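You operate a simulated robot arm through the tools that you are given. There is no shell and no other tool. Be economical: measure what you need, move in short steps, check, and stop when the job is done.

Carry out the task below with a simulated two-armed robot. There is one attempt and no reset: what you move stays moved.

TASK
Put three of the thick rings from the test table on the plain plate there.

Only the result counts: the job must be done as asked and must still hold three seconds after the hand-in. Knocking over, shifting, dropping, spilling or breaking anything else fails it.

THE ROBOT
Two 6-joint arms with two-finger grippers on one trunk, on a base that drives. Base frame: it is fixed to the floor where the robot stands at the start and does not move with it; the origin is under the middle of the robot, x ahead of it, y to its left, z up; the surface under the hand at the start is at about z = 0.58. Units: m, degrees, N and s.
The left shoulder is at the start at [0.06, 0.143, 0.7], the right one opposite. With the tool pointing down near the work surface each hand reaches from about 0.32 to 0.72 m from the robot's upright axis, wherever it stands, measured 20 degrees to its own side. Payload 2.45 kg a hand.
The tool frame of a hand sits at the grasp point between the pads (the TCP): z along the fingers, y along the line on which they close. The tips reach 0.026 m beyond it. The gripper opens to 0.096 m. The gripper's body begins 0.069 m behind the TCP.
Orientation is that of the tool frame in the base frame, as [roll, pitch, yaw] about the fixed x, y, z axes, in that order (R = Rz(yaw) Ry(pitch) Rx(roll)). With the fingers straight down and closing along the base's y, the tool's x points along the base's -x, its y along +y and its z along -z.

THE INTERFACE
- The arms move only by the tool move_arm. It takes "left_deltas", "right_deltas" or both (then of equal length, played together; a hand with none holds still); each is a list of rows, each a list of 7 numbers: the shift along the tool's x, y, z in units of 20 mm (1.0 is 20 mm), then the turn, a rotation vector about the tool's x, y, z in units of 5 degrees (1.0 is 5 degrees), then the finger opening in m, from 0 to 0.096. In form: [[x, y, z, wx, wy, wz, gripper], ...]. A call has 1 to 12 rows; each row shifts and turns the commanded pose from where the row before left it, along the tool's axes as they then stand. A call with a number of a shift or a turn outside -1 to 1 is refused whole. Rows are played at 5 a second. More than 0.05 m and 8.6 degrees between two rows, or a gripper value outside its range, and nothing of the call is played. Where a pose cannot be reached the arm comes as near as it can. A force on the tool above 40 N (or 10 N above the force at the start of the call, whichever is more), or a blocked arm, ends the call early, and 0.2 s more pass. Each finger halts on what it meets, pressing with about 32 N; the grip force reading is that of the motor and also rises with nothing between the fingers. The clock runs only during rows and for 0.2 s after the last one: add rows that do not move to give the fingers time. The reply holds the time, the measured pose of the TCP, the force on the tool along the base axes, the opening and the grip force, in the units named above and with some noise, with the torque about the TCP (base axes, N m) and any sound that the robot's microphone picked up, and new pictures: "show" is both (left out), scene, wrist or none (wrist: the cameras of the hands that moved).
- Cameras (640 x 400 px; columns grow to the right, rows downward): "scene" is now at [0.1263, -0.0249, 1.2929]; the picture's right is [-0.34, -0.94, 0.00], its down [-0.79, 0.29, -0.54] and it looks along [0.51, -0.19, -0.84] (base axes); focal length 267 px, centre (320, 200). "left" rides on the left gripper at [0.082, -0.003, -0.098] in its tool frame; the picture's right is [0.04, 1.00, 0.00], its down [-0.73, 0.03, -0.68] and it looks along [-0.68, 0.03, 0.73] (tool axes); focal length 256 px, centre (320, 200). "right" rides on the right gripper at [0.082, 0.003, -0.098] in its tool frame; the picture's right is [-0.04, 1.00, 0.00], its down [-0.73, -0.03, -0.68] and it looks along [-0.68, -0.03, 0.73] (tool axes); focal length 256 px, centre (320, 200). There is no depth. A picture from a camera that has moved, and an enlarged one, comes with that camera's place and axes in the base frame and with its lens.
- move_column(by): slides the trunk up (or, below 0, down) by that many m; the arms and the scene camera ride with it, the base frame stays. It gives what a move gives, with no picture.
- base_move(legs): drives the robot by 1 to 6 legs, each [ahead, turn to the left] in m and degrees, along the robot's own axes; the way and the turn of a leg run together, so that a leg with both is an arc; at most 1.5 m and 180 degrees a leg. The arms and the cameras ride along, it lands a little off, and it stops where it bumps. It gives what a move gives, and a new picture of the scene camera.
- aim_head(pan, tilt): turns the head with the scene camera to pan (to the left, within 86 degrees either way) and tilt (down, from -29 to 69), counted from straight ahead of the robot. It gives what a move gives, and a new picture of the scene camera.
- zoom(camera, box): a new picture of the part [left, top, right, bottom] of that camera's present view, enlarged. No time passes.
- hand_in(): hands the job in; it is judged then, once.

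Go step by step. Nothing tells you exact positions but the pictures and the camera data: compare them with the known pose of the tool, close in by small moves and look again before you grip or let go. The budget is 165 turns and 260 pictures, counting those below and the enlarged ones. Unless the task says otherwise, let go and move clear before handing in, and close with one line.

The tools are called after "Call:" as name(argument=value, ...) on one line, values as JSON. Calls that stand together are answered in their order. move_arm: Moves the arms, as the interface text tells. Its arguments: {"type":"object","properties":{"left_deltas":{"type":"array","items":{"type":"array","items":{"type":"number"}}},"right_deltas":{"type":"array","items":{"type":"array","items":{"type":"number"}}},"show":{"type":"string","enum":["both","scene","wrist","none"]}},"required":[]} The other tools are called the same way: move_column (by) slides the trunk up or down; base_move (legs) drives the base; aim_head (pan, tilt) turns the head that bears the scene camera; zoom (camera, box) takes an enlarged picture of a part of a camera's view; hand_in () hands the job in.

At the start:

```text
time_s: 0.0
left_tcp_pos: [0.4197, 0.1262, 0.8242]
left_tool_rot: [-180.0, 0.0, 179.3]
left_force: [0.6, 0.3, -1.1]
left_ft_torque: [0.03, -0.01, 0.01]
left_opening: 0.096
left_grasp_force: 0.1
right_tcp_pos: [0.3914, -0.2797, 0.8506]
right_tool_rot: [179.8, 0.1, 179.4]
right_force: [0.5, -0.1, -0.9]
right_ft_torque: [-0.01, 0.0, 0.02]
right_opening: 0.0961
right_grasp_force: 0.0
trunk travel left (down, up): [-0.325, 0.265]
robot x, y, heading: [0.001, 0.0013, -0.1]
head pan, tilt: [-20.1, 57.1]
```

scene: 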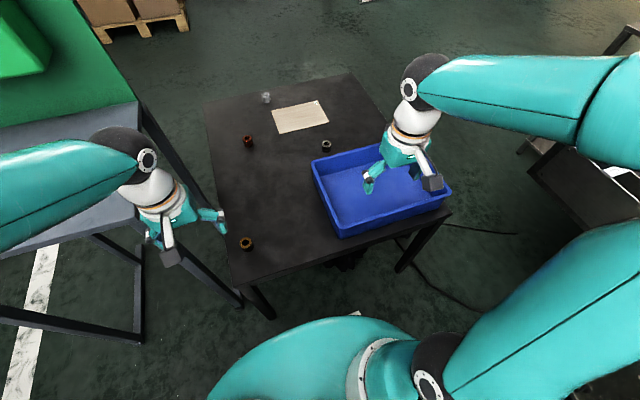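
right: 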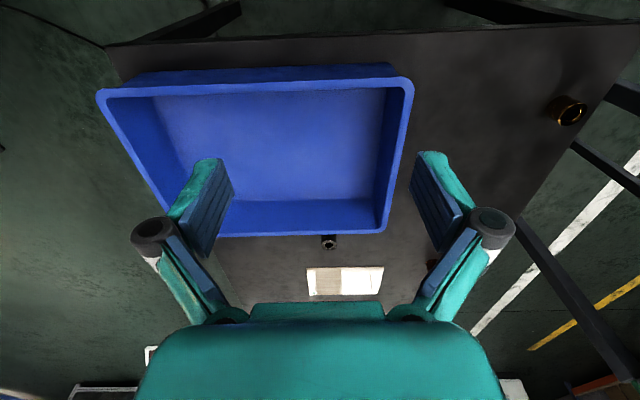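
left: 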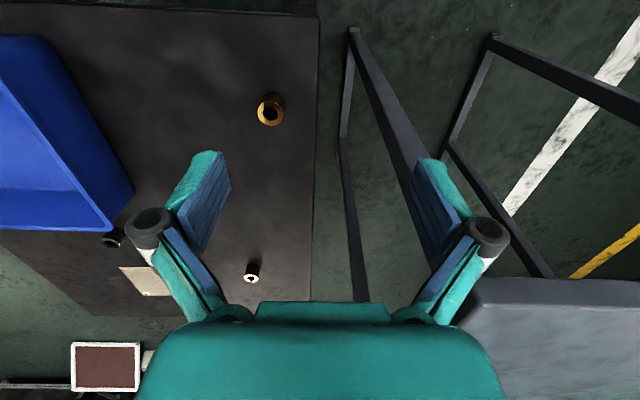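

I see a dark table with a blue tray, a beige plate-like sheet and some ring-like parts; I don't yet know which table is the test table. I'll zoom and look around.

Call:
zoom(camera="scene", box=[200, 70, 400, 195])

Call:
aim_head(pan=0, tilt=25)

Call:
aim_head(pan=70, tilt=30)

Call:
aim_head(pan=-75, tilt=30)

```text
3.20 times, centred on (300, 132) of scene
camera zoom: at [0.1263, -0.0249, 1.2929], right [-0.34, -0.94, 0.0], down [-0.79, 0.29, -0.54], along [0.51, -0.19, -0.84], focal length 856 px, centre (384, 416)
```

zoom: 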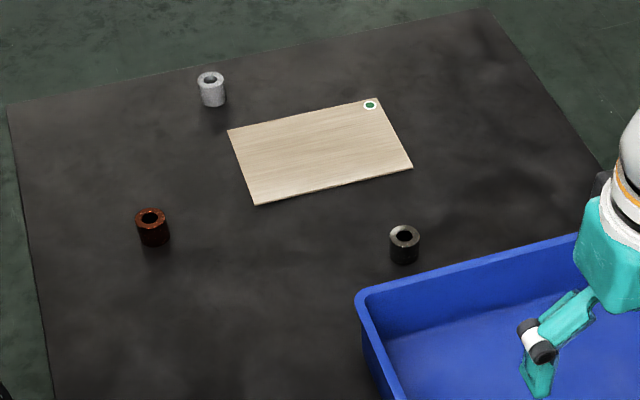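

```text
time_s: 1.0
left_tcp_pos: [0.4213, 0.1275, 0.8251]
left_tool_rot: [180.0, 0.1, 179.4]
left_force: [-0.1, 0.0, 0.2]
left_ft_torque: [0.02, -0.02, 0.01]
left_opening: 0.0959
left_grasp_force: 0.2
right_tcp_pos: [0.3927, -0.2784, 0.8497]
right_tool_rot: [179.9, 0.0, 179.2]
right_force: [-0.4, -1.0, 0.5]
right_ft_torque: [0.03, 0.01, 0.03]
right_opening: 0.096
right_grasp_force: 0.0
trunk travel left (down, up): [-0.325, 0.265]
robot x, y, heading: [-0.0042, -0.0035, 0.1]
head pan, tilt: [0.0, 25.0]
camera scene: at [0.1528, -0.0009, 1.3394], right [0.0, -1.0, 0.0], down [-0.42, 0.0, -0.91], along [0.91, 0.0, -0.42], focal length 267 px, centre (320, 200)
```

scene: 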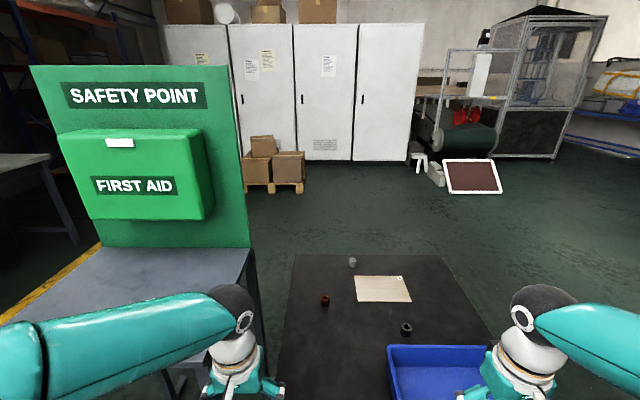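

```text
time_s: 2.4
left_tcp_pos: [0.4207, 0.1262, 0.824]
left_tool_rot: [-180.0, -0.1, 179.4]
left_force: [0.4, -0.3, 0.3]
left_ft_torque: [-0.03, 0.02, 0.02]
left_opening: 0.0959
left_grasp_force: 0.0
right_tcp_pos: [0.3917, -0.2793, 0.8497]
right_tool_rot: [179.8, 0.0, 179.4]
right_force: [-0.5, -0.3, -0.5]
right_ft_torque: [0.0, -0.02, -0.01]
right_opening: 0.0959
right_grasp_force: 0.1
trunk travel left (down, up): [-0.325, 0.265]
robot x, y, heading: [-0.0005, 0.0011, 0.1]
head pan, tilt: [70.0, 30.0]
camera scene: at [0.0916, 0.0841, 1.3315], right [0.94, -0.34, 0.0], down [-0.17, -0.47, -0.87], along [0.3, 0.81, -0.5], focal length 267 px, centre (320, 200)
```

scene: 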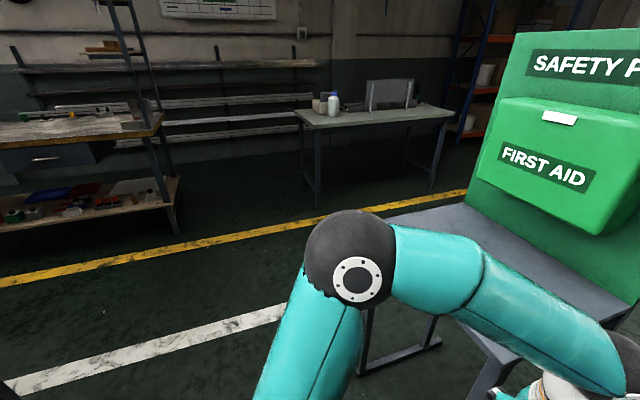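

```text
time_s: 4.7
left_tcp_pos: [0.4202, 0.1271, 0.8259]
left_tool_rot: [179.9, 0.0, 179.4]
left_force: [1.1, 0.3, 0.1]
left_ft_torque: [0.02, -0.02, 0.02]
left_opening: 0.096
left_grasp_force: 0.0
right_tcp_pos: [0.392, -0.2791, 0.8503]
right_tool_rot: [179.8, -0.1, 179.4]
right_force: [0.0, -0.4, -0.3]
right_ft_torque: [-0.01, 0.01, 0.03]
right_opening: 0.096
right_grasp_force: 0.0
trunk travel left (down, up): [-0.325, 0.265]
robot x, y, heading: [-0.0014, 0.0036, -0.3]
head pan, tilt: [-75.0, 30.0]
camera scene: at [0.0841, -0.0882, 1.3315], right [-0.97, -0.26, 0.0], down [-0.13, 0.48, -0.87], along [0.22, -0.84, -0.5], focal length 267 px, centre (320, 200)
```

scene: 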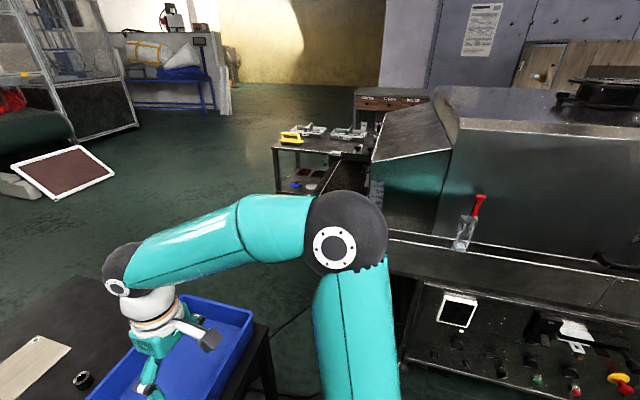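

The table ahead holds four ring/bush parts and a plate with a mark. Another small table lies to the right; I'll zoom on it.

Call:
zoom(camera="scene", box=[240, 80, 440, 205])

Call:
zoom(camera="scene", box=[400, 180, 640, 400])

Call:
zoom(camera="left", box=[60, 60, 320, 400])

Call:
aim_head(pan=-86, tilt=60)

```text
3.20 times, centred on (340, 142) of scene
camera zoom: at [0.0841, -0.0882, 1.3315], right [-0.97, -0.26, 0.0], down [-0.13, 0.48, -0.87], along [0.22, -0.84, -0.5], focal length 856 px, centre (256, 384)
```

zoom: 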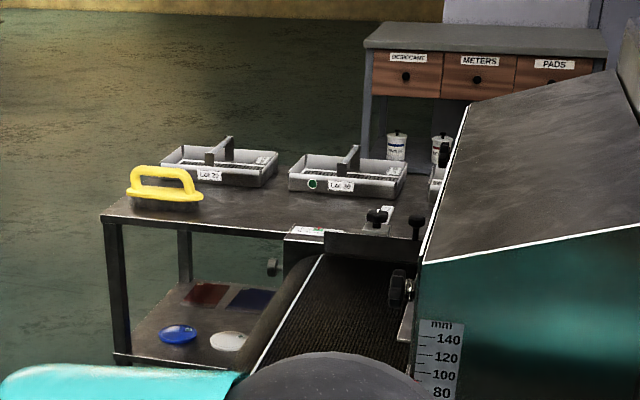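

```text
1.82 times, centred on (520, 290) of scene
camera zoom: at [0.0841, -0.0882, 1.3315], right [-0.97, -0.26, 0.0], down [-0.13, 0.48, -0.87], along [0.22, -0.84, -0.5], focal length 486 px, centre (-44, 36)
```

zoom: 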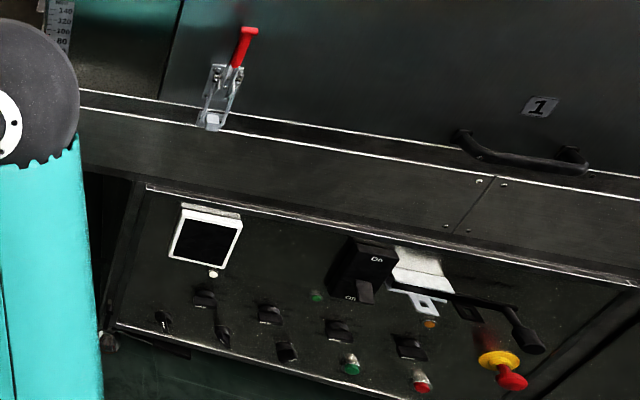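

```text
1.18 times, centred on (190, 230) of left
camera zoom: at [0.339, 0.1247, 0.9229], right [-0.03, 1.0, 0.0], down [0.73, 0.02, 0.68], along [0.68, 0.02, -0.73], focal length 301 px, centre (473, 165)
```

zoom: 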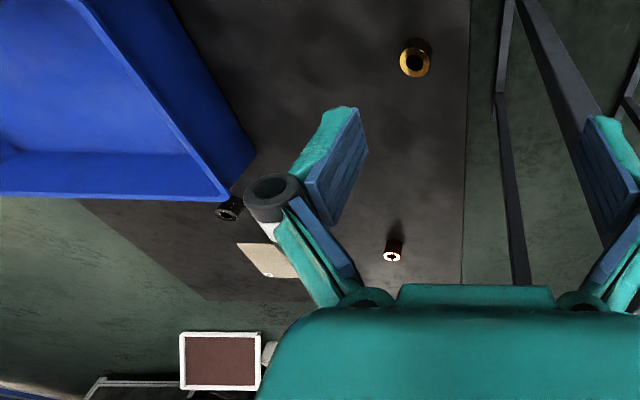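

```text
time_s: 5.6
left_tcp_pos: [0.4195, 0.1276, 0.8252]
left_tool_rot: [-180.0, 0.0, 179.4]
left_force: [0.5, -0.7, 0.1]
left_ft_torque: [-0.02, -0.01, -0.02]
left_opening: 0.0961
left_grasp_force: 0.0
right_tcp_pos: [0.391, -0.2783, 0.8493]
right_tool_rot: [179.9, 0.0, 179.5]
right_force: [-1.4, 1.0, 0.1]
right_ft_torque: [0.01, 0.0, 0.01]
right_opening: 0.0959
right_grasp_force: 0.1
trunk travel left (down, up): [-0.325, 0.265]
robot x, y, heading: [-0.0003, -0.0002, -0.0]
head pan, tilt: [-85.9, 60.0]
camera scene: at [0.0654, -0.0674, 1.2895], right [-1.0, -0.07, 0.0], down [-0.06, 0.86, -0.5], along [0.04, -0.5, -0.87], focal length 267 px, centre (320, 200)
```

scene: 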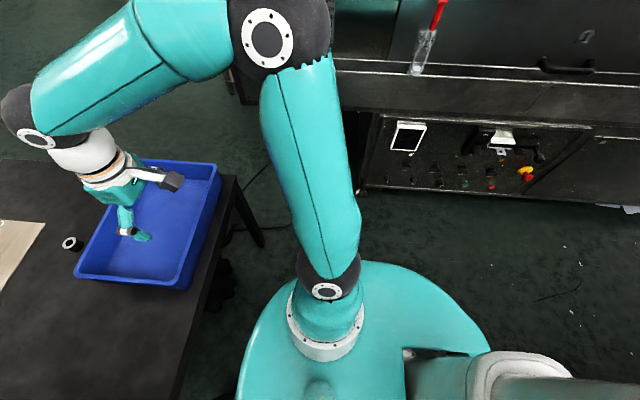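

I'll look to the far left and right with a shallower tilt, to see what is around before driving.

Call:
aim_head(pan=86, tilt=25)

Call:
aim_head(pan=-86, tilt=15)

Call:
aim_head(pan=-55, tilt=25)

Call:
zoom(camera="scene", box=[400, 80, 640, 230])

```text
time_s: 8.2
left_tcp_pos: [0.4198, 0.1285, 0.8255]
left_tool_rot: [-179.9, 0.0, 179.4]
left_force: [-0.3, 0.4, -0.3]
left_ft_torque: [0.04, 0.03, 0.03]
left_opening: 0.0959
left_grasp_force: 0.1
right_tcp_pos: [0.3917, -0.279, 0.8507]
right_tool_rot: [180.0, 0.0, 179.3]
right_force: [0.6, 0.1, 0.4]
right_ft_torque: [-0.03, 0.02, -0.03]
right_opening: 0.0958
right_grasp_force: 0.0
trunk travel left (down, up): [-0.325, 0.265]
robot x, y, heading: [0.0002, -0.0005, -0.2]
head pan, tilt: [85.9, 25.0]
camera scene: at [0.0672, 0.091, 1.3395], right [1.0, -0.07, 0.0], down [-0.03, -0.42, -0.91], along [0.06, 0.9, -0.42], focal length 267 px, centre (320, 200)
```

scene: 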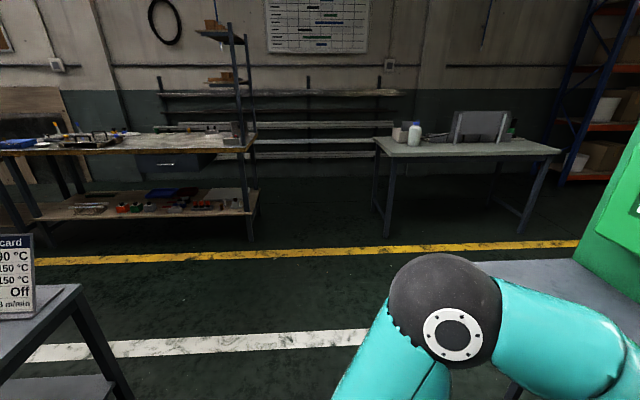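

```text
time_s: 10.8
left_tcp_pos: [0.4201, 0.1268, 0.8259]
left_tool_rot: [180.0, -0.1, 179.5]
left_force: [0.3, -0.1, -0.3]
left_ft_torque: [0.0, 0.04, -0.02]
left_opening: 0.096
left_grasp_force: 0.0
right_tcp_pos: [0.3909, -0.2796, 0.8501]
right_tool_rot: [179.9, -0.1, 179.4]
right_force: [-0.2, -0.8, -0.3]
right_ft_torque: [0.05, 0.02, -0.03]
right_opening: 0.096
right_grasp_force: 0.1
trunk travel left (down, up): [-0.325, 0.265]
robot x, y, heading: [-0.0039, -0.0012, 0.1]
head pan, tilt: [-85.9, 15.0]
camera scene: at [0.0673, -0.0941, 1.3557], right [-1.0, -0.07, 0.0], down [-0.02, 0.26, -0.97], along [0.07, -0.96, -0.26], focal length 267 px, centre (320, 200)
```

scene: 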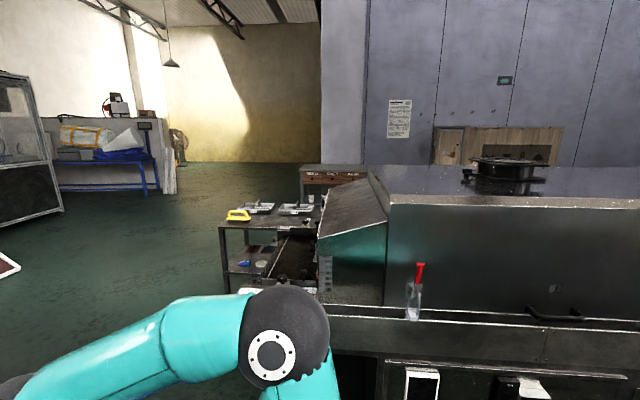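

```text
time_s: 11.8
left_tcp_pos: [0.4203, 0.1277, 0.825]
left_tool_rot: [179.9, 0.0, 179.4]
left_force: [0.3, 0.4, -0.3]
left_ft_torque: [-0.01, -0.03, 0.0]
left_opening: 0.096
left_grasp_force: 0.0
right_tcp_pos: [0.391, -0.2784, 0.8491]
right_tool_rot: [179.9, 0.0, 179.4]
right_force: [0.7, 0.3, 0.4]
right_ft_torque: [-0.01, 0.04, -0.01]
right_opening: 0.096
right_grasp_force: 0.1
trunk travel left (down, up): [-0.325, 0.265]
robot x, y, heading: [-0.0023, -0.0001, -0.0]
head pan, tilt: [-55.0, 25.0]
camera scene: at [0.1134, -0.0764, 1.3395], right [-0.82, -0.57, 0.0], down [-0.24, 0.35, -0.91], along [0.52, -0.74, -0.42], focal length 267 px, centre (320, 200)
```

scene: 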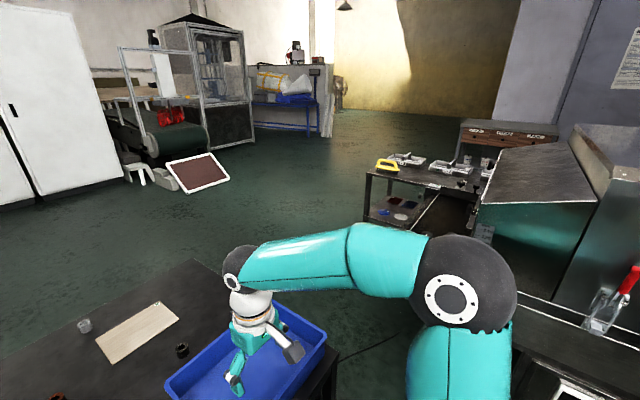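

```text
2.67 times, centred on (520, 155) of scene
camera zoom: at [0.1134, -0.0764, 1.3395], right [-0.82, -0.57, 0.0], down [-0.24, 0.35, -0.91], along [0.52, -0.74, -0.42], focal length 713 px, centre (-213, 320)
```

zoom: 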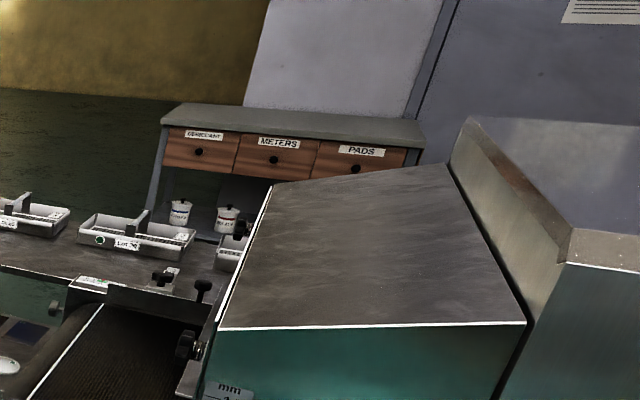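

The nearby plate carries a green-and-white mark, and there is a belt oven on the right and some kind of card stand behind left. I'll turn right in place (clearance looks enough) to see behind.

Call:
base_move(legs=[[0, -45]])

Call:
aim_head(pan=-86, tilt=25)

```text
time_s: 14.5
left_tcp_pos: [0.3864, -0.2089, 0.8258]
left_tool_rot: [180.0, 0.0, 134.2]
left_force: [0.1, -0.2, -0.6]
left_ft_torque: [0.03, 0.02, -0.02]
left_opening: 0.096
left_grasp_force: 0.1
right_tcp_pos: [0.0777, -0.4751, 0.8493]
right_tool_rot: [179.9, 0.0, 134.3]
right_force: [0.9, 0.8, -0.4]
right_ft_torque: [-0.02, 0.03, 0.04]
right_opening: 0.0962
right_grasp_force: 0.0
trunk travel left (down, up): [-0.325, 0.265]
robot x, y, heading: [0.0191, 0.0182, -45.0]
head pan, tilt: [-55.0, 25.0]
camera scene: at [0.0466, -0.115, 1.3394], right [-0.98, 0.17, 0.0], down [0.07, 0.42, -0.91], along [-0.16, -0.89, -0.42], focal length 267 px, centre (320, 200)
```

scene: 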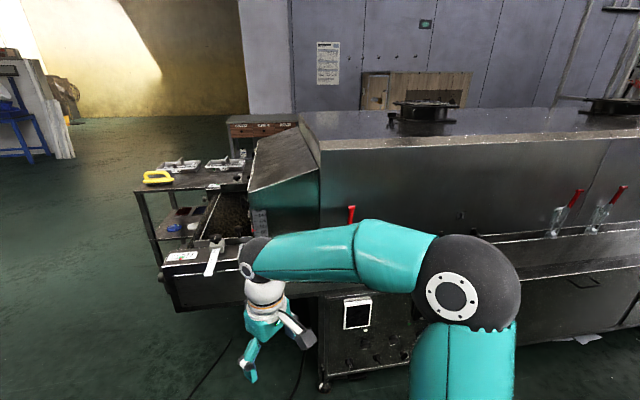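

```text
time_s: 15.5
left_tcp_pos: [0.3858, -0.207, 0.8252]
left_tool_rot: [180.0, 0.0, 134.2]
left_force: [1.2, 0.3, 0.7]
left_ft_torque: [-0.06, 0.03, 0.05]
left_opening: 0.0957
left_grasp_force: 0.1
right_tcp_pos: [0.0782, -0.4754, 0.8505]
right_tool_rot: [180.0, -0.1, 134.3]
right_force: [0.3, 0.1, -0.3]
right_ft_torque: [-0.03, -0.04, 0.02]
right_opening: 0.0958
right_grasp_force: 0.0
trunk travel left (down, up): [-0.325, 0.265]
robot x, y, heading: [0.0247, 0.0214, -44.7]
head pan, tilt: [-85.9, 25.0]
camera scene: at [0.0023, -0.0935, 1.3395], right [-0.76, 0.65, 0.0], down [0.28, 0.32, -0.91], along [-0.59, -0.69, -0.42], focal length 267 px, centre (320, 200)
```

scene: 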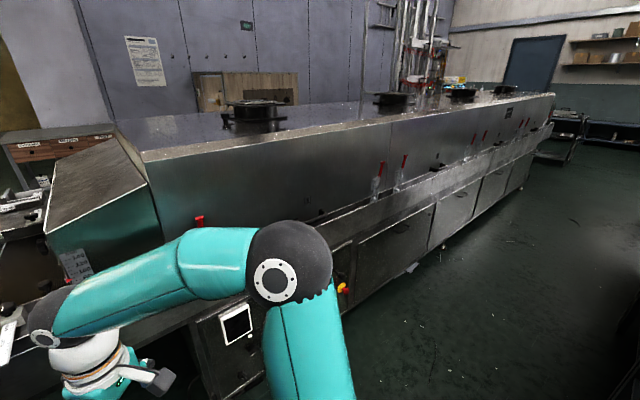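

The oven is a long line; the lane behind is free. I'll keep turning to see behind.

Call:
base_move(legs=[[0, -60]])

Call:
aim_head(pan=-70, tilt=30)

```text
time_s: 18.9
left_tcp_pos: [0.0064, -0.4074, 0.8265]
left_tool_rot: [179.9, -0.1, 74.3]
left_force: [-1.2, -0.5, -0.2]
left_ft_torque: [-0.02, 0.01, -0.01]
left_opening: 0.0959
left_grasp_force: 0.1
right_tcp_pos: [-0.3789, -0.2745, 0.8508]
right_tool_rot: [179.9, 0.0, 74.3]
right_force: [0.0, -0.3, 0.2]
right_ft_torque: [-0.03, 0.02, -0.02]
right_opening: 0.0959
right_grasp_force: 0.0
trunk travel left (down, up): [-0.325, 0.265]
robot x, y, heading: [0.061, 0.0127, -105.1]
head pan, tilt: [-85.9, 25.0]
camera scene: at [-0.0467, -0.0282, 1.3395], right [0.19, 0.98, 0.0], down [0.41, -0.08, -0.91], along [-0.89, 0.18, -0.42], focal length 267 px, centre (320, 200)
```

scene: 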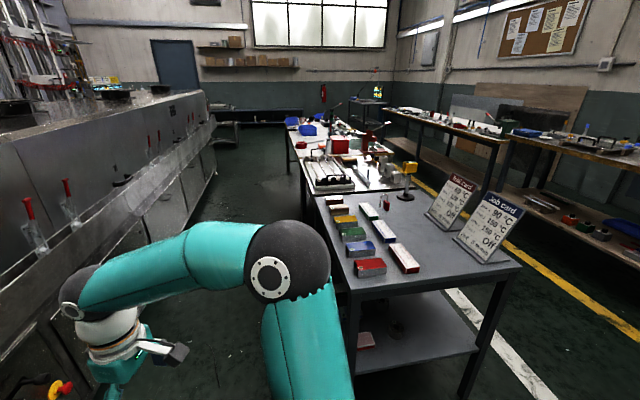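

```text
time_s: 19.6
left_tcp_pos: [0.0063, -0.4089, 0.8261]
left_tool_rot: [179.9, -0.1, 74.2]
left_force: [0.6, 0.4, 0.6]
left_ft_torque: [0.01, -0.03, 0.0]
left_opening: 0.096
left_grasp_force: 0.0
right_tcp_pos: [-0.3777, -0.2739, 0.8508]
right_tool_rot: [180.0, -0.1, 74.2]
right_force: [-1.3, 0.6, 0.3]
right_ft_torque: [0.02, -0.03, 0.0]
right_opening: 0.0958
right_grasp_force: 0.2
trunk travel left (down, up): [-0.325, 0.265]
robot x, y, heading: [0.0594, 0.0158, -105.5]
head pan, tilt: [-70.0, 30.0]
camera scene: at [-0.047, -0.0533, 1.3315], right [-0.08, 1.0, 0.0], down [0.5, 0.04, -0.87], along [-0.86, -0.07, -0.5], focal length 267 px, centre (320, 200)
```

scene: 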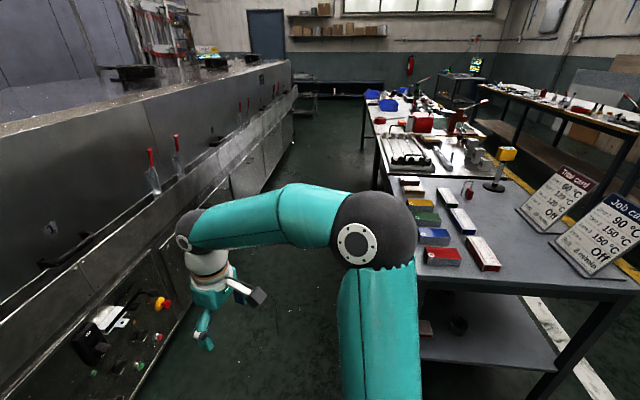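

There's a row of tables behind with cards and parts. I'll zoom in on them.

Call:
zoom(camera="scene", box=[500, 140, 640, 280])

Call:
zoom(camera="scene", box=[360, 70, 520, 180])

Call:
zoom(camera="scene", box=[390, 160, 540, 280])

Call:
zoom(camera="scene", box=[470, 40, 640, 160])

```text
2.86 times, centred on (570, 210) of scene
camera zoom: at [-0.047, -0.0533, 1.3315], right [-0.08, 1.0, 0.0], down [0.5, 0.04, -0.87], along [-0.86, -0.07, -0.5], focal length 764 px, centre (-394, 171)
```

zoom: 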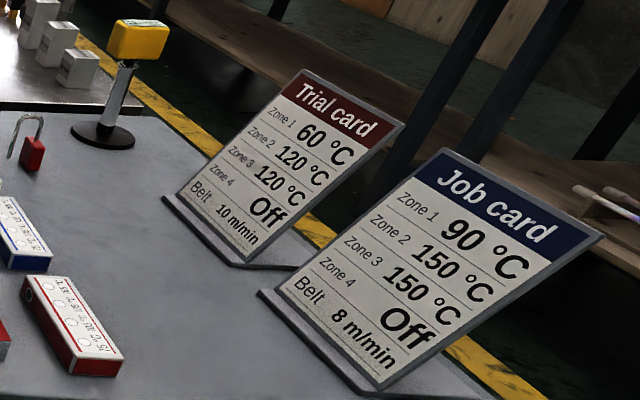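

```text
3.64 times, centred on (440, 125) of scene
camera zoom: at [-0.047, -0.0533, 1.3315], right [-0.08, 1.0, 0.0], down [0.5, 0.04, -0.87], along [-0.86, -0.07, -0.5], focal length 972 px, centre (-116, 473)
```

zoom: 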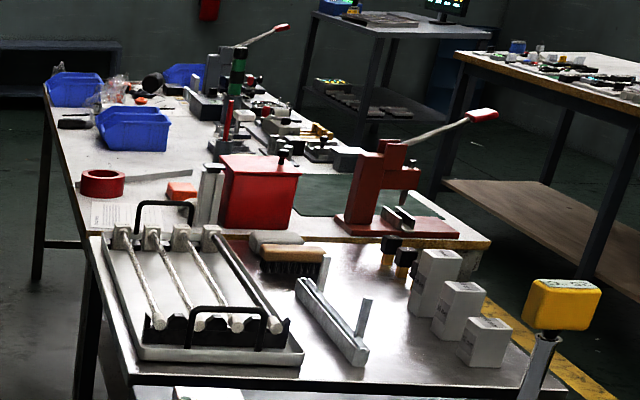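

```text
3.33 times, centred on (465, 220) of scene
camera zoom: at [-0.047, -0.0533, 1.3315], right [-0.08, 1.0, 0.0], down [0.5, 0.04, -0.87], along [-0.86, -0.07, -0.5], focal length 891 px, centre (-163, 133)
```

zoom: 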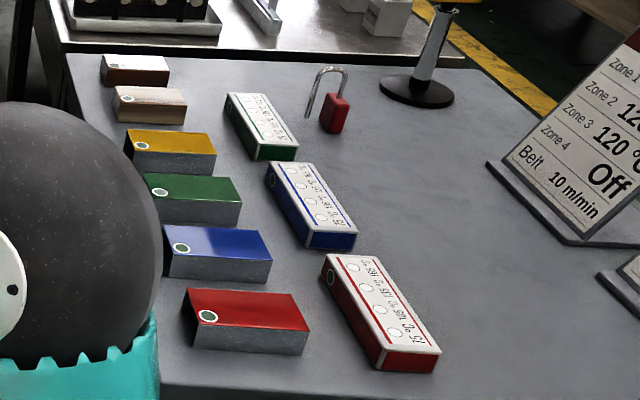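

```text
3.33 times, centred on (555, 100) of scene
camera zoom: at [-0.047, -0.0533, 1.3315], right [-0.08, 1.0, 0.0], down [0.5, 0.04, -0.87], along [-0.86, -0.07, -0.5], focal length 891 px, centre (-463, 533)
```

zoom: 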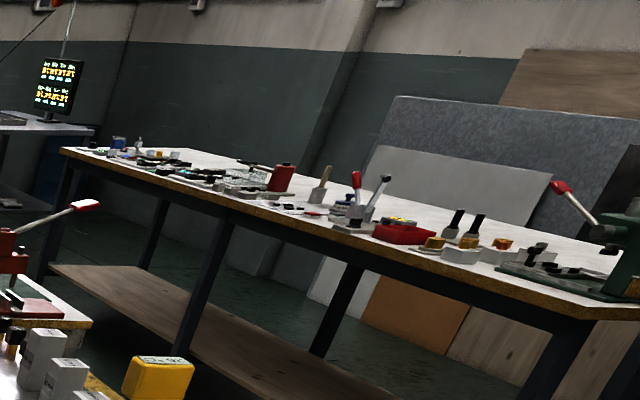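

The tables behind hold blocks, cards and tooling, but no rings. I'll turn back and inspect the dark table closely.

Call:
base_move(legs=[[0, 60]])

Call:
base_move(legs=[[0, 45]])

Call:
aim_head(pan=-10, tilt=48)

Call:
zoom(camera="scene", box=[230, 60, 450, 200])

```text
time_s: 23.0
left_tcp_pos: [0.3956, -0.2458, 0.8257]
left_tool_rot: [-180.0, -0.2, 133.8]
left_force: [-0.6, -0.2, 0.3]
left_ft_torque: [0.01, 0.01, 0.0]
left_opening: 0.0961
left_grasp_force: 0.1
right_tcp_pos: [0.0861, -0.5092, 0.8506]
right_tool_rot: [179.9, -0.2, 133.8]
right_force: [0.6, -0.7, 0.1]
right_ft_torque: [-0.02, -0.01, -0.02]
right_opening: 0.0963
right_grasp_force: 0.1
trunk travel left (down, up): [-0.325, 0.265]
robot x, y, heading: [0.0361, -0.0146, -46.1]
head pan, tilt: [-70.0, 30.0]
camera scene: at [0.0363, -0.1382, 1.3315], right [-0.9, 0.44, 0.0], down [0.22, 0.45, -0.87], along [-0.38, -0.78, -0.5], focal length 267 px, centre (320, 200)
```

scene: 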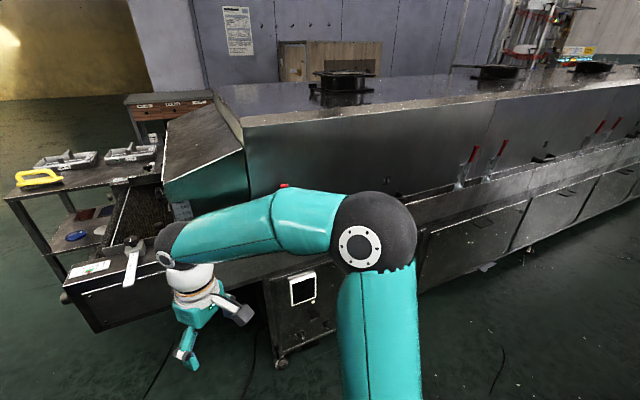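

```text
time_s: 25.1
left_tcp_pos: [0.4676, -0.031, 0.8268]
left_tool_rot: [-180.0, 0.0, 165.1]
left_force: [-0.2, -0.7, 0.5]
left_ft_torque: [0.01, -0.02, 0.0]
left_opening: 0.0963
left_grasp_force: 0.1
right_tcp_pos: [0.3405, -0.4183, 0.8529]
right_tool_rot: [-180.0, 0.1, 164.8]
right_force: [-0.8, -0.7, 0.4]
right_ft_torque: [0.06, -0.04, 0.01]
right_opening: 0.0961
right_grasp_force: 0.1
trunk travel left (down, up): [-0.325, 0.265]
robot x, y, heading: [0.0293, -0.0367, -21.8]
head pan, tilt: [-70.0, 30.0]
stopped in leg 1: the robot was blocked; the commanded pose is now the measured one
camera scene: at [0.085, -0.1547, 1.3316], right [-1.0, 0.03, 0.0], down [0.02, 0.5, -0.87], along [-0.03, -0.87, -0.5], focal length 267 px, centre (320, 200)
```

scene: 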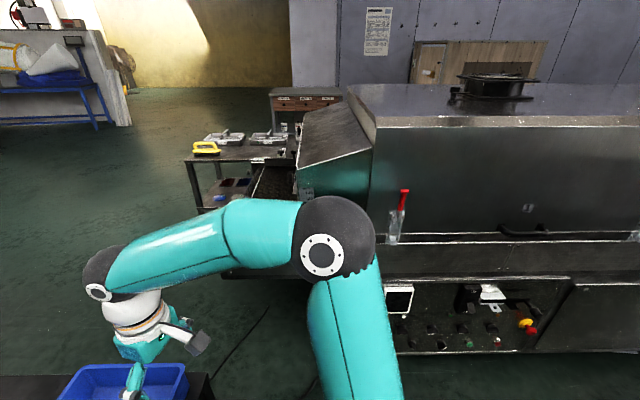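

```text
time_s: 26.4
left_tcp_pos: [0.4679, -0.031, 0.8268]
left_tool_rot: [-180.0, -0.1, 165.0]
left_force: [-0.1, -0.9, -0.7]
left_ft_torque: [0.01, -0.03, 0.02]
left_opening: 0.0961
left_grasp_force: 0.1
right_tcp_pos: [0.3407, -0.4174, 0.852]
right_tool_rot: [-180.0, 0.1, 164.8]
right_force: [-0.5, -0.9, 0.1]
right_ft_torque: [0.0, -0.01, 0.03]
right_opening: 0.0961
right_grasp_force: 0.1
trunk travel left (down, up): [-0.325, 0.265]
robot x, y, heading: [0.0354, -0.0421, -21.7]
head pan, tilt: [-10.0, 48.0]
camera scene: at [0.1561, -0.1058, 1.3047], right [-0.53, -0.85, 0.0], down [-0.63, 0.39, -0.67], along [0.57, -0.35, -0.74], focal length 267 px, centre (320, 200)
```

scene: 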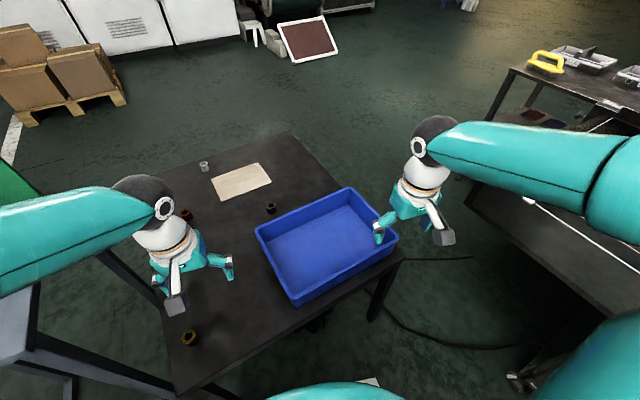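

```text
2.86 times, centred on (340, 130) of scene
camera zoom: at [0.1561, -0.1058, 1.3047], right [-0.53, -0.85, 0.0], down [-0.63, 0.39, -0.67], along [0.57, -0.35, -0.74], focal length 764 px, centre (263, 400)
```

zoom: 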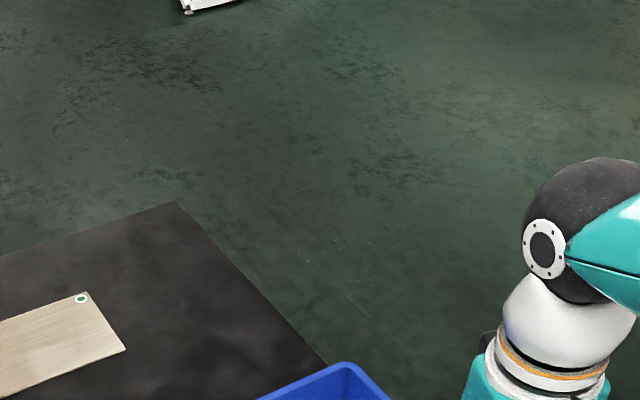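

The turn was blocked, probably the base against table edge as the drift moved it ahead. I'll back up a little, then finish the turn.

Call:
base_move(legs=[[-0.12, 0]])

Call:
base_move(legs=[[0, 21.5]])

```text
time_s: 27.7
left_tcp_pos: [0.3558, 0.0128, 0.8265]
left_tool_rot: [179.9, -0.1, 164.8]
left_force: [-1.4, 0.0, 1.1]
left_ft_torque: [0.0, 0.0, -0.02]
left_opening: 0.096
left_grasp_force: 0.1
right_tcp_pos: [0.2277, -0.3736, 0.8543]
right_tool_rot: [-180.0, 0.1, 164.6]
right_force: [0.7, -0.1, -0.5]
right_ft_torque: [-0.03, -0.07, 0.02]
right_opening: 0.0959
right_grasp_force: 0.0
trunk travel left (down, up): [-0.325, 0.265]
robot x, y, heading: [-0.0763, 0.0056, -21.7]
head pan, tilt: [-10.0, 48.0]
camera scene: at [0.0432, -0.0608, 1.3049], right [-0.53, -0.85, 0.0], down [-0.63, 0.39, -0.67], along [0.57, -0.35, -0.74], focal length 267 px, centre (320, 200)
```

scene: 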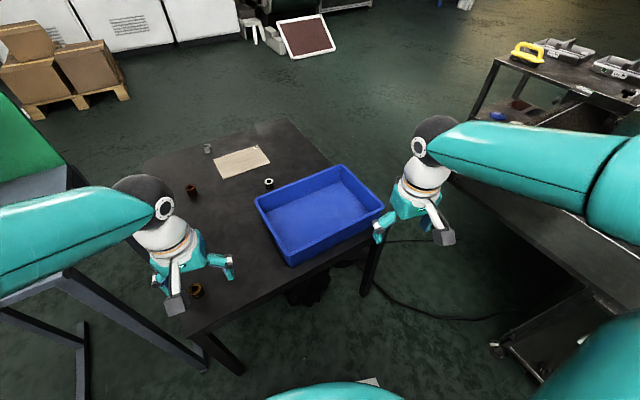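

```text
time_s: 29.4
left_tcp_pos: [0.3228, 0.1734, 0.8258]
left_tool_rot: [-179.9, -0.1, -173.4]
left_force: [0.2, -0.2, 0.5]
left_ft_torque: [-0.03, 0.0, -0.02]
left_opening: 0.0961
left_grasp_force: 0.0
right_tcp_pos: [0.3475, -0.2334, 0.8538]
right_tool_rot: [-180.0, 0.1, -173.7]
right_force: [0.1, -0.1, 0.5]
right_ft_torque: [0.0, 0.03, 0.0]
right_opening: 0.0958
right_grasp_force: 0.1
trunk travel left (down, up): [-0.325, 0.265]
robot x, y, heading: [-0.0774, -0.0104, -0.0]
head pan, tilt: [-10.0, 48.0]
camera scene: at [0.0598, -0.025, 1.3046], right [-0.18, -0.98, 0.0], down [-0.73, 0.13, -0.67], along [0.66, -0.12, -0.74], focal length 267 px, centre (320, 200)
```

scene: 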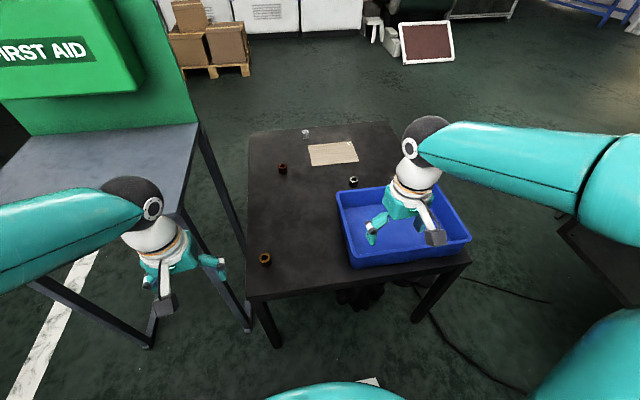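

The table hasn't moved (brass ring still at about (0.48, 0.06), corner at (0.38, -0.55)). Now I'll inspect each ring closely, plus my own base.

Call:
zoom(camera="scene", box=[240, 120, 400, 220])

Call:
zoom(camera="scene", box=[240, 235, 304, 275])

Call:
aim_head(pan=0, tilt=69)

```text
4.00 times, centred on (320, 170) of scene
camera zoom: at [0.0598, -0.025, 1.3046], right [-0.18, -0.98, 0.0], down [-0.73, 0.13, -0.67], along [0.66, -0.12, -0.74], focal length 1070 px, centre (320, 320)
```

zoom: 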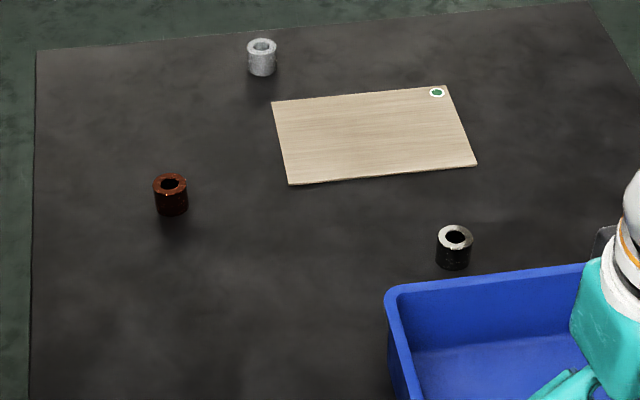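

```text
10.00 times, centred on (272, 255) of scene
camera zoom: at [0.0598, -0.025, 1.3046], right [-0.18, -0.98, 0.0], down [-0.73, 0.13, -0.67], along [0.66, -0.12, -0.74], focal length 2674 px, centre (800, -350)
```

zoom: 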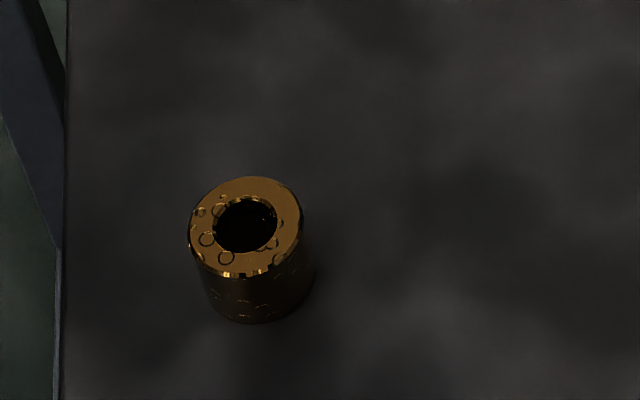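

```text
time_s: 30.2
left_tcp_pos: [0.3231, 0.1743, 0.8285]
left_tool_rot: [179.9, -0.1, -173.4]
left_force: [-1.1, -0.5, 0.2]
left_ft_torque: [-0.01, 0.02, -0.05]
left_opening: 0.0962
left_grasp_force: 0.1
right_tcp_pos: [0.3471, -0.2334, 0.8549]
right_tool_rot: [180.0, 0.2, -173.5]
right_force: [0.4, 0.1, -0.7]
right_ft_torque: [0.0, -0.02, -0.02]
right_opening: 0.0958
right_grasp_force: 0.0
trunk travel left (down, up): [-0.325, 0.265]
robot x, y, heading: [-0.077, -0.0107, 0.2]
head pan, tilt: [0.0, 68.8]
camera scene: at [0.0379, -0.0111, 1.2801], right [0.0, -1.0, 0.0], down [-0.93, 0.0, -0.36], along [0.36, 0.0, -0.93], focal length 267 px, centre (320, 200)
```

scene: 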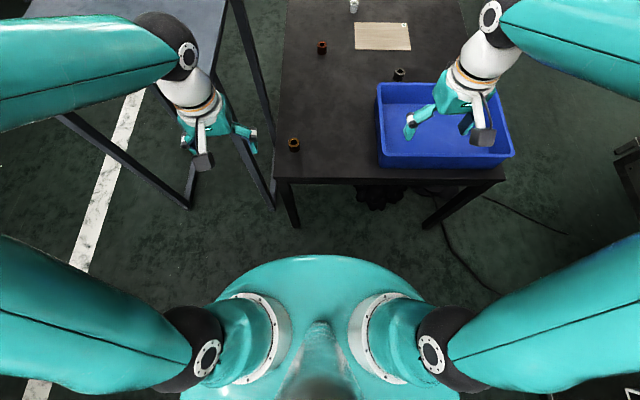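

All four rings look alike (same size and wall, Ø≈36 mm): brass (0.48,0.06), rusty (0.88,-0.03), black (0.76,-0.28), grey (1.10,-0.15); the plate spans about x 0.88–1.02, y -0.35–-0.15. The plate is out of reach from here, so I'll pick up brass with the left hand first and then drive round to the far side. Moving above brass.

Call:
move_arm(left_deltas=[[-1, -0.92, 0.6, 0, 0, 0, 0.096], [-1, -0.92, 0.6, 0, 0, 0, 0.096], [-1, -0.92, 0.6, 0, 0, 0, 0.096], [-1, -0.92, 0.6, 0, 0, 0, 0.096], [-1, -0.92, 0.6, 0, 0, 0, 0.096], [-1, -0.92, 0.6, 0, 0, 0, 0.096], [-1, -0.92, 0.6, 0, 0, 0, 0.096], [0, 0, 0, 0, 0, 0.66, 0.096], [0, 0, 0, 0, 0, 0.66, 0.096], [0, 0, 0, 0, 0, 0, 0.096]])

```text
time_s: 32.4
left_tcp_pos: [0.4759, 0.061, 0.7417]
left_tool_rot: [180.0, -0.1, 179.9]
left_force: [0.2, -0.4, -0.1]
left_ft_torque: [0.0, 0.0, -0.01]
left_opening: 0.0958
left_grasp_force: 0.1
right_tcp_pos: [0.3474, -0.2337, 0.8538]
right_tool_rot: [180.0, 0.1, -173.6]
right_force: [0.1, 0.1, -0.3]
right_ft_torque: [0.01, 0.0, 0.0]
right_opening: 0.0959
right_grasp_force: 0.1
trunk travel left (down, up): [-0.325, 0.265]
robot x, y, heading: [-0.0802, -0.0054, -0.1]
head pan, tilt: [0.0, 68.8]
camera scene: at [0.0381, -0.0113, 1.28], right [0.0, -1.0, 0.0], down [-0.93, 0.0, -0.36], along [0.36, 0.0, -0.93], focal length 267 px, centre (320, 200)
camera left: at [0.3956, 0.0581, 0.8405], right [-0.04, 1.0, 0.0], down [0.73, 0.03, 0.68], along [0.68, 0.03, -0.73], focal length 256 px, centre (320, 200)
```

scene: 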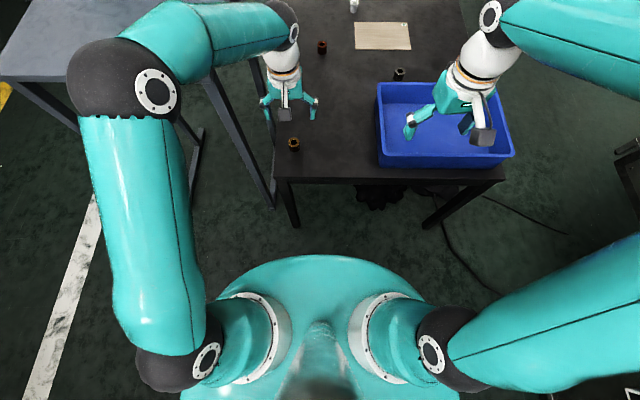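
left: 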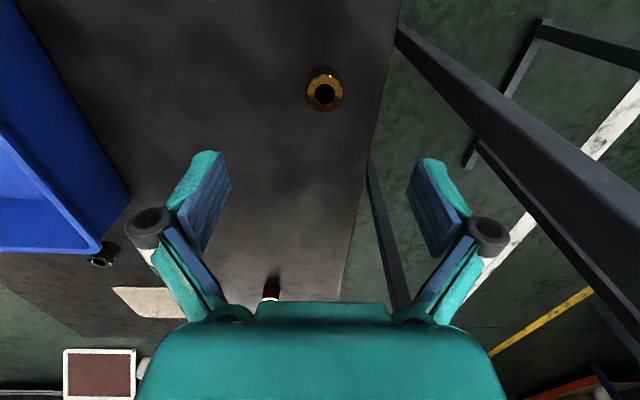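

Brass reads at about (0.478, 0.065) from the wrist camera, nearly beneath. I'll correct slightly and descend in part.

Call:
move_arm(left_deltas=[[-0.1, 0.2, 0, 0, 0, 0, 0.096], [0, 0, 0.5, 0, 0, 0, 0.096], [0, 0, 0.5, 0, 0, 0, 0.096], [0, 0, 0, 0, 0, 0, 0.096]], show="wrist")

```text
time_s: 33.4
left_tcp_pos: [0.4783, 0.0668, 0.7231]
left_tool_rot: [179.9, -0.2, -180.0]
left_force: [0.3, 0.7, 0.3]
left_ft_torque: [-0.03, -0.01, -0.01]
left_opening: 0.0958
left_grasp_force: 0.2
right_tcp_pos: [0.3473, -0.2331, 0.854]
right_tool_rot: [180.0, 0.2, -173.6]
right_force: [0.1, 0.2, 0.5]
right_ft_torque: [0.02, -0.02, 0.01]
right_opening: 0.0961
right_grasp_force: 0.0
trunk travel left (down, up): [-0.325, 0.265]
robot x, y, heading: [-0.0797, -0.0094, -0.2]
head pan, tilt: [0.0, 68.8]
camera left: at [0.3982, 0.0628, 0.8215], right [-0.04, 1.0, 0.0], down [0.73, 0.03, 0.68], along [0.68, 0.03, -0.73], focal length 256 px, centre (320, 200)
```

left: 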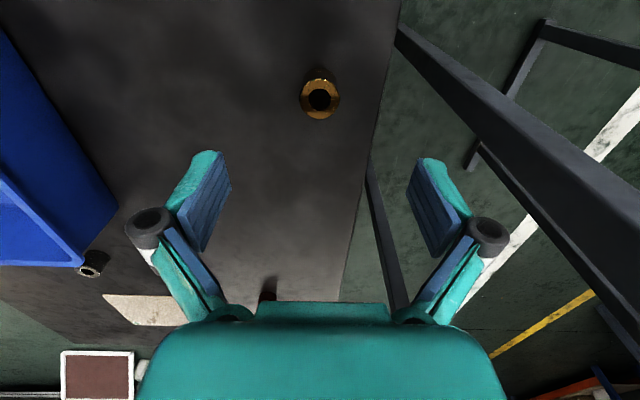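

Aligned over the ring. Descending to z≈0.612.

Call:
move_arm(left_deltas=[[0, 0, 1, 0, 0, 0, 0.096], [0, 0, 1, 0, 0, 0, 0.096], [0, 0, 1, 0, 0, 0, 0.096], [0, 0, 1, 0, 0, 0, 0.096], [0, 0, 0.7, 0, 0, 0, 0.096], [0, 0, 0.5, 0, 0, 0, 0.096], [0, 0, 0.3, 0, 0, 0, 0.096], [0, 0, 0, 0, 0, 0, 0.096]], show="wrist")

```text
time_s: 35.2
left_tcp_pos: [0.479, 0.0663, 0.6128]
left_tool_rot: [180.0, -0.1, 179.9]
left_force: [0.0, -0.4, -0.3]
left_ft_torque: [0.0, -0.03, -0.01]
left_opening: 0.0961
left_grasp_force: 0.1
right_tcp_pos: [0.3463, -0.234, 0.8532]
right_tool_rot: [179.9, 0.1, -173.6]
right_force: [0.9, -0.4, 0.0]
right_ft_torque: [-0.02, -0.02, 0.0]
right_opening: 0.0963
right_grasp_force: 0.0
trunk travel left (down, up): [-0.325, 0.265]
robot x, y, heading: [-0.0824, -0.0103, 0.1]
head pan, tilt: [0.0, 68.8]
camera left: at [0.3976, 0.0634, 0.7112], right [-0.04, 1.0, 0.0], down [0.73, 0.03, 0.68], along [0.68, 0.03, -0.73], focal length 256 px, centre (320, 200)
```

left: 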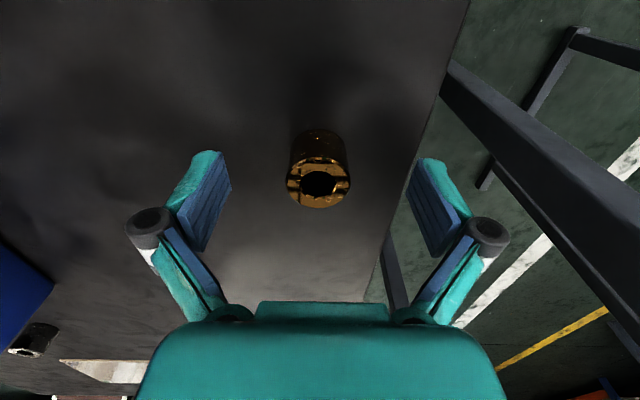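

The ring lies between the pads. Closing.

Call:
move_arm(left_deltas=[[0, 0, 0, 0, 0, 0, 0.06], [0, 0, 0, 0, 0, 0, 0.03], [0, 0, 0, 0, 0, 0, 0.02], [0, 0, 0, 0, 0, 0, 0.02], [0, 0, 0, 0, 0, 0, 0.02]], show="wrist")

```text
time_s: 36.4
left_tcp_pos: [0.4791, 0.0662, 0.6121]
left_tool_rot: [180.0, -0.2, -179.9]
left_force: [-0.2, -0.4, 0.1]
left_ft_torque: [0.0, -0.05, 0.0]
left_opening: 0.033
left_grasp_force: 31.9
right_tcp_pos: [0.3457, -0.2331, 0.8535]
right_tool_rot: [180.0, 0.1, -173.6]
right_force: [0.4, 0.8, 0.3]
right_ft_torque: [-0.01, 0.01, -0.05]
right_opening: 0.0958
right_grasp_force: 0.0
trunk travel left (down, up): [-0.325, 0.265]
robot x, y, heading: [-0.0762, -0.0102, -0.4]
head pan, tilt: [0.0, 68.8]
camera left: at [0.3977, 0.0633, 0.7114], right [-0.04, 1.0, 0.0], down [0.73, 0.03, 0.68], along [0.68, 0.03, -0.73], focal length 256 px, centre (320, 200)
```

left: 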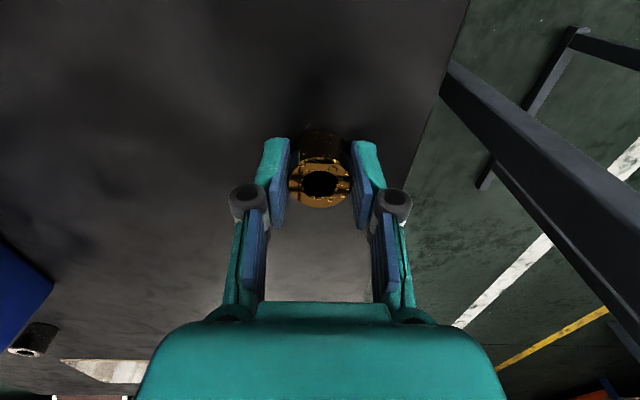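

Gripped (33 mm). Lifting straight up.

Call:
move_arm(left_deltas=[[0, 0, -0.5, 0, 0, 0, 0.02], [0, 0, -1, 0, 0, 0, 0.02], [0, 0, -1, 0, 0, 0, 0.02], [0, 0, -1, 0, 0, 0, 0.02], [0, 0, -1, 0, 0, 0, 0.02], [0, 0, -1, 0, 0, 0, 0.02], [0, 0, -1, 0, 0, 0, 0.02], [0, 0, -1, 0, 0, 0, 0.02], [0, 0, -1, 0, 0, 0, 0.02], [0, 0, -1, 0, 0, 0, 0.02], [0, 0, 0, 0, 0, 0, 0.02]])

```text
time_s: 38.8
left_tcp_pos: [0.4788, 0.0658, 0.8035]
left_tool_rot: [-179.9, -0.1, -180.0]
left_force: [0.6, 0.2, -1.7]
left_ft_torque: [-0.04, 0.02, 0.02]
left_opening: 0.0329
left_grasp_force: 31.3
right_tcp_pos: [0.3476, -0.2334, 0.8535]
right_tool_rot: [179.9, 0.1, -173.6]
right_force: [-0.1, -0.3, 1.2]
right_ft_torque: [-0.01, -0.02, 0.04]
right_opening: 0.096
right_grasp_force: 0.0
trunk travel left (down, up): [-0.325, 0.265]
robot x, y, heading: [-0.0788, -0.011, -0.2]
head pan, tilt: [0.0, 68.8]
camera scene: at [0.0383, -0.0113, 1.28], right [0.0, -1.0, 0.0], down [-0.93, 0.0, -0.36], along [0.36, 0.0, -0.93], focal length 267 px, centre (320, 200)
camera left: at [0.3973, 0.0631, 0.9015], right [-0.04, 1.0, 0.0], down [0.73, 0.03, 0.68], along [0.68, 0.03, -0.74], focal length 256 px, centre (320, 200)
```

scene: 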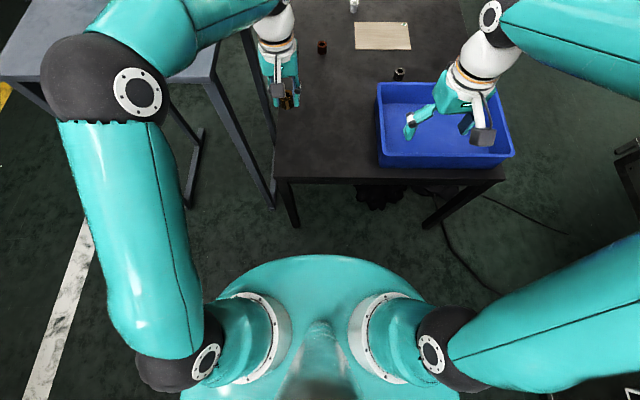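
left: 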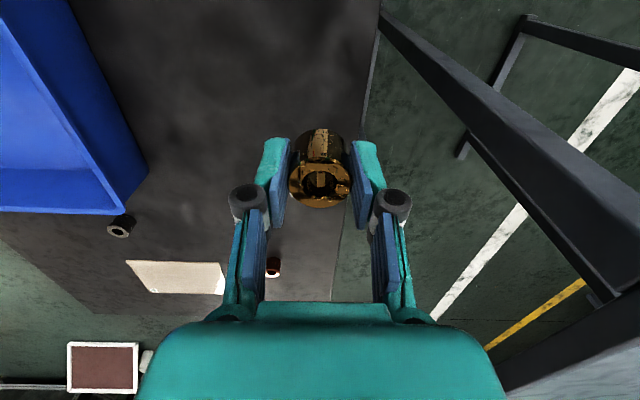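

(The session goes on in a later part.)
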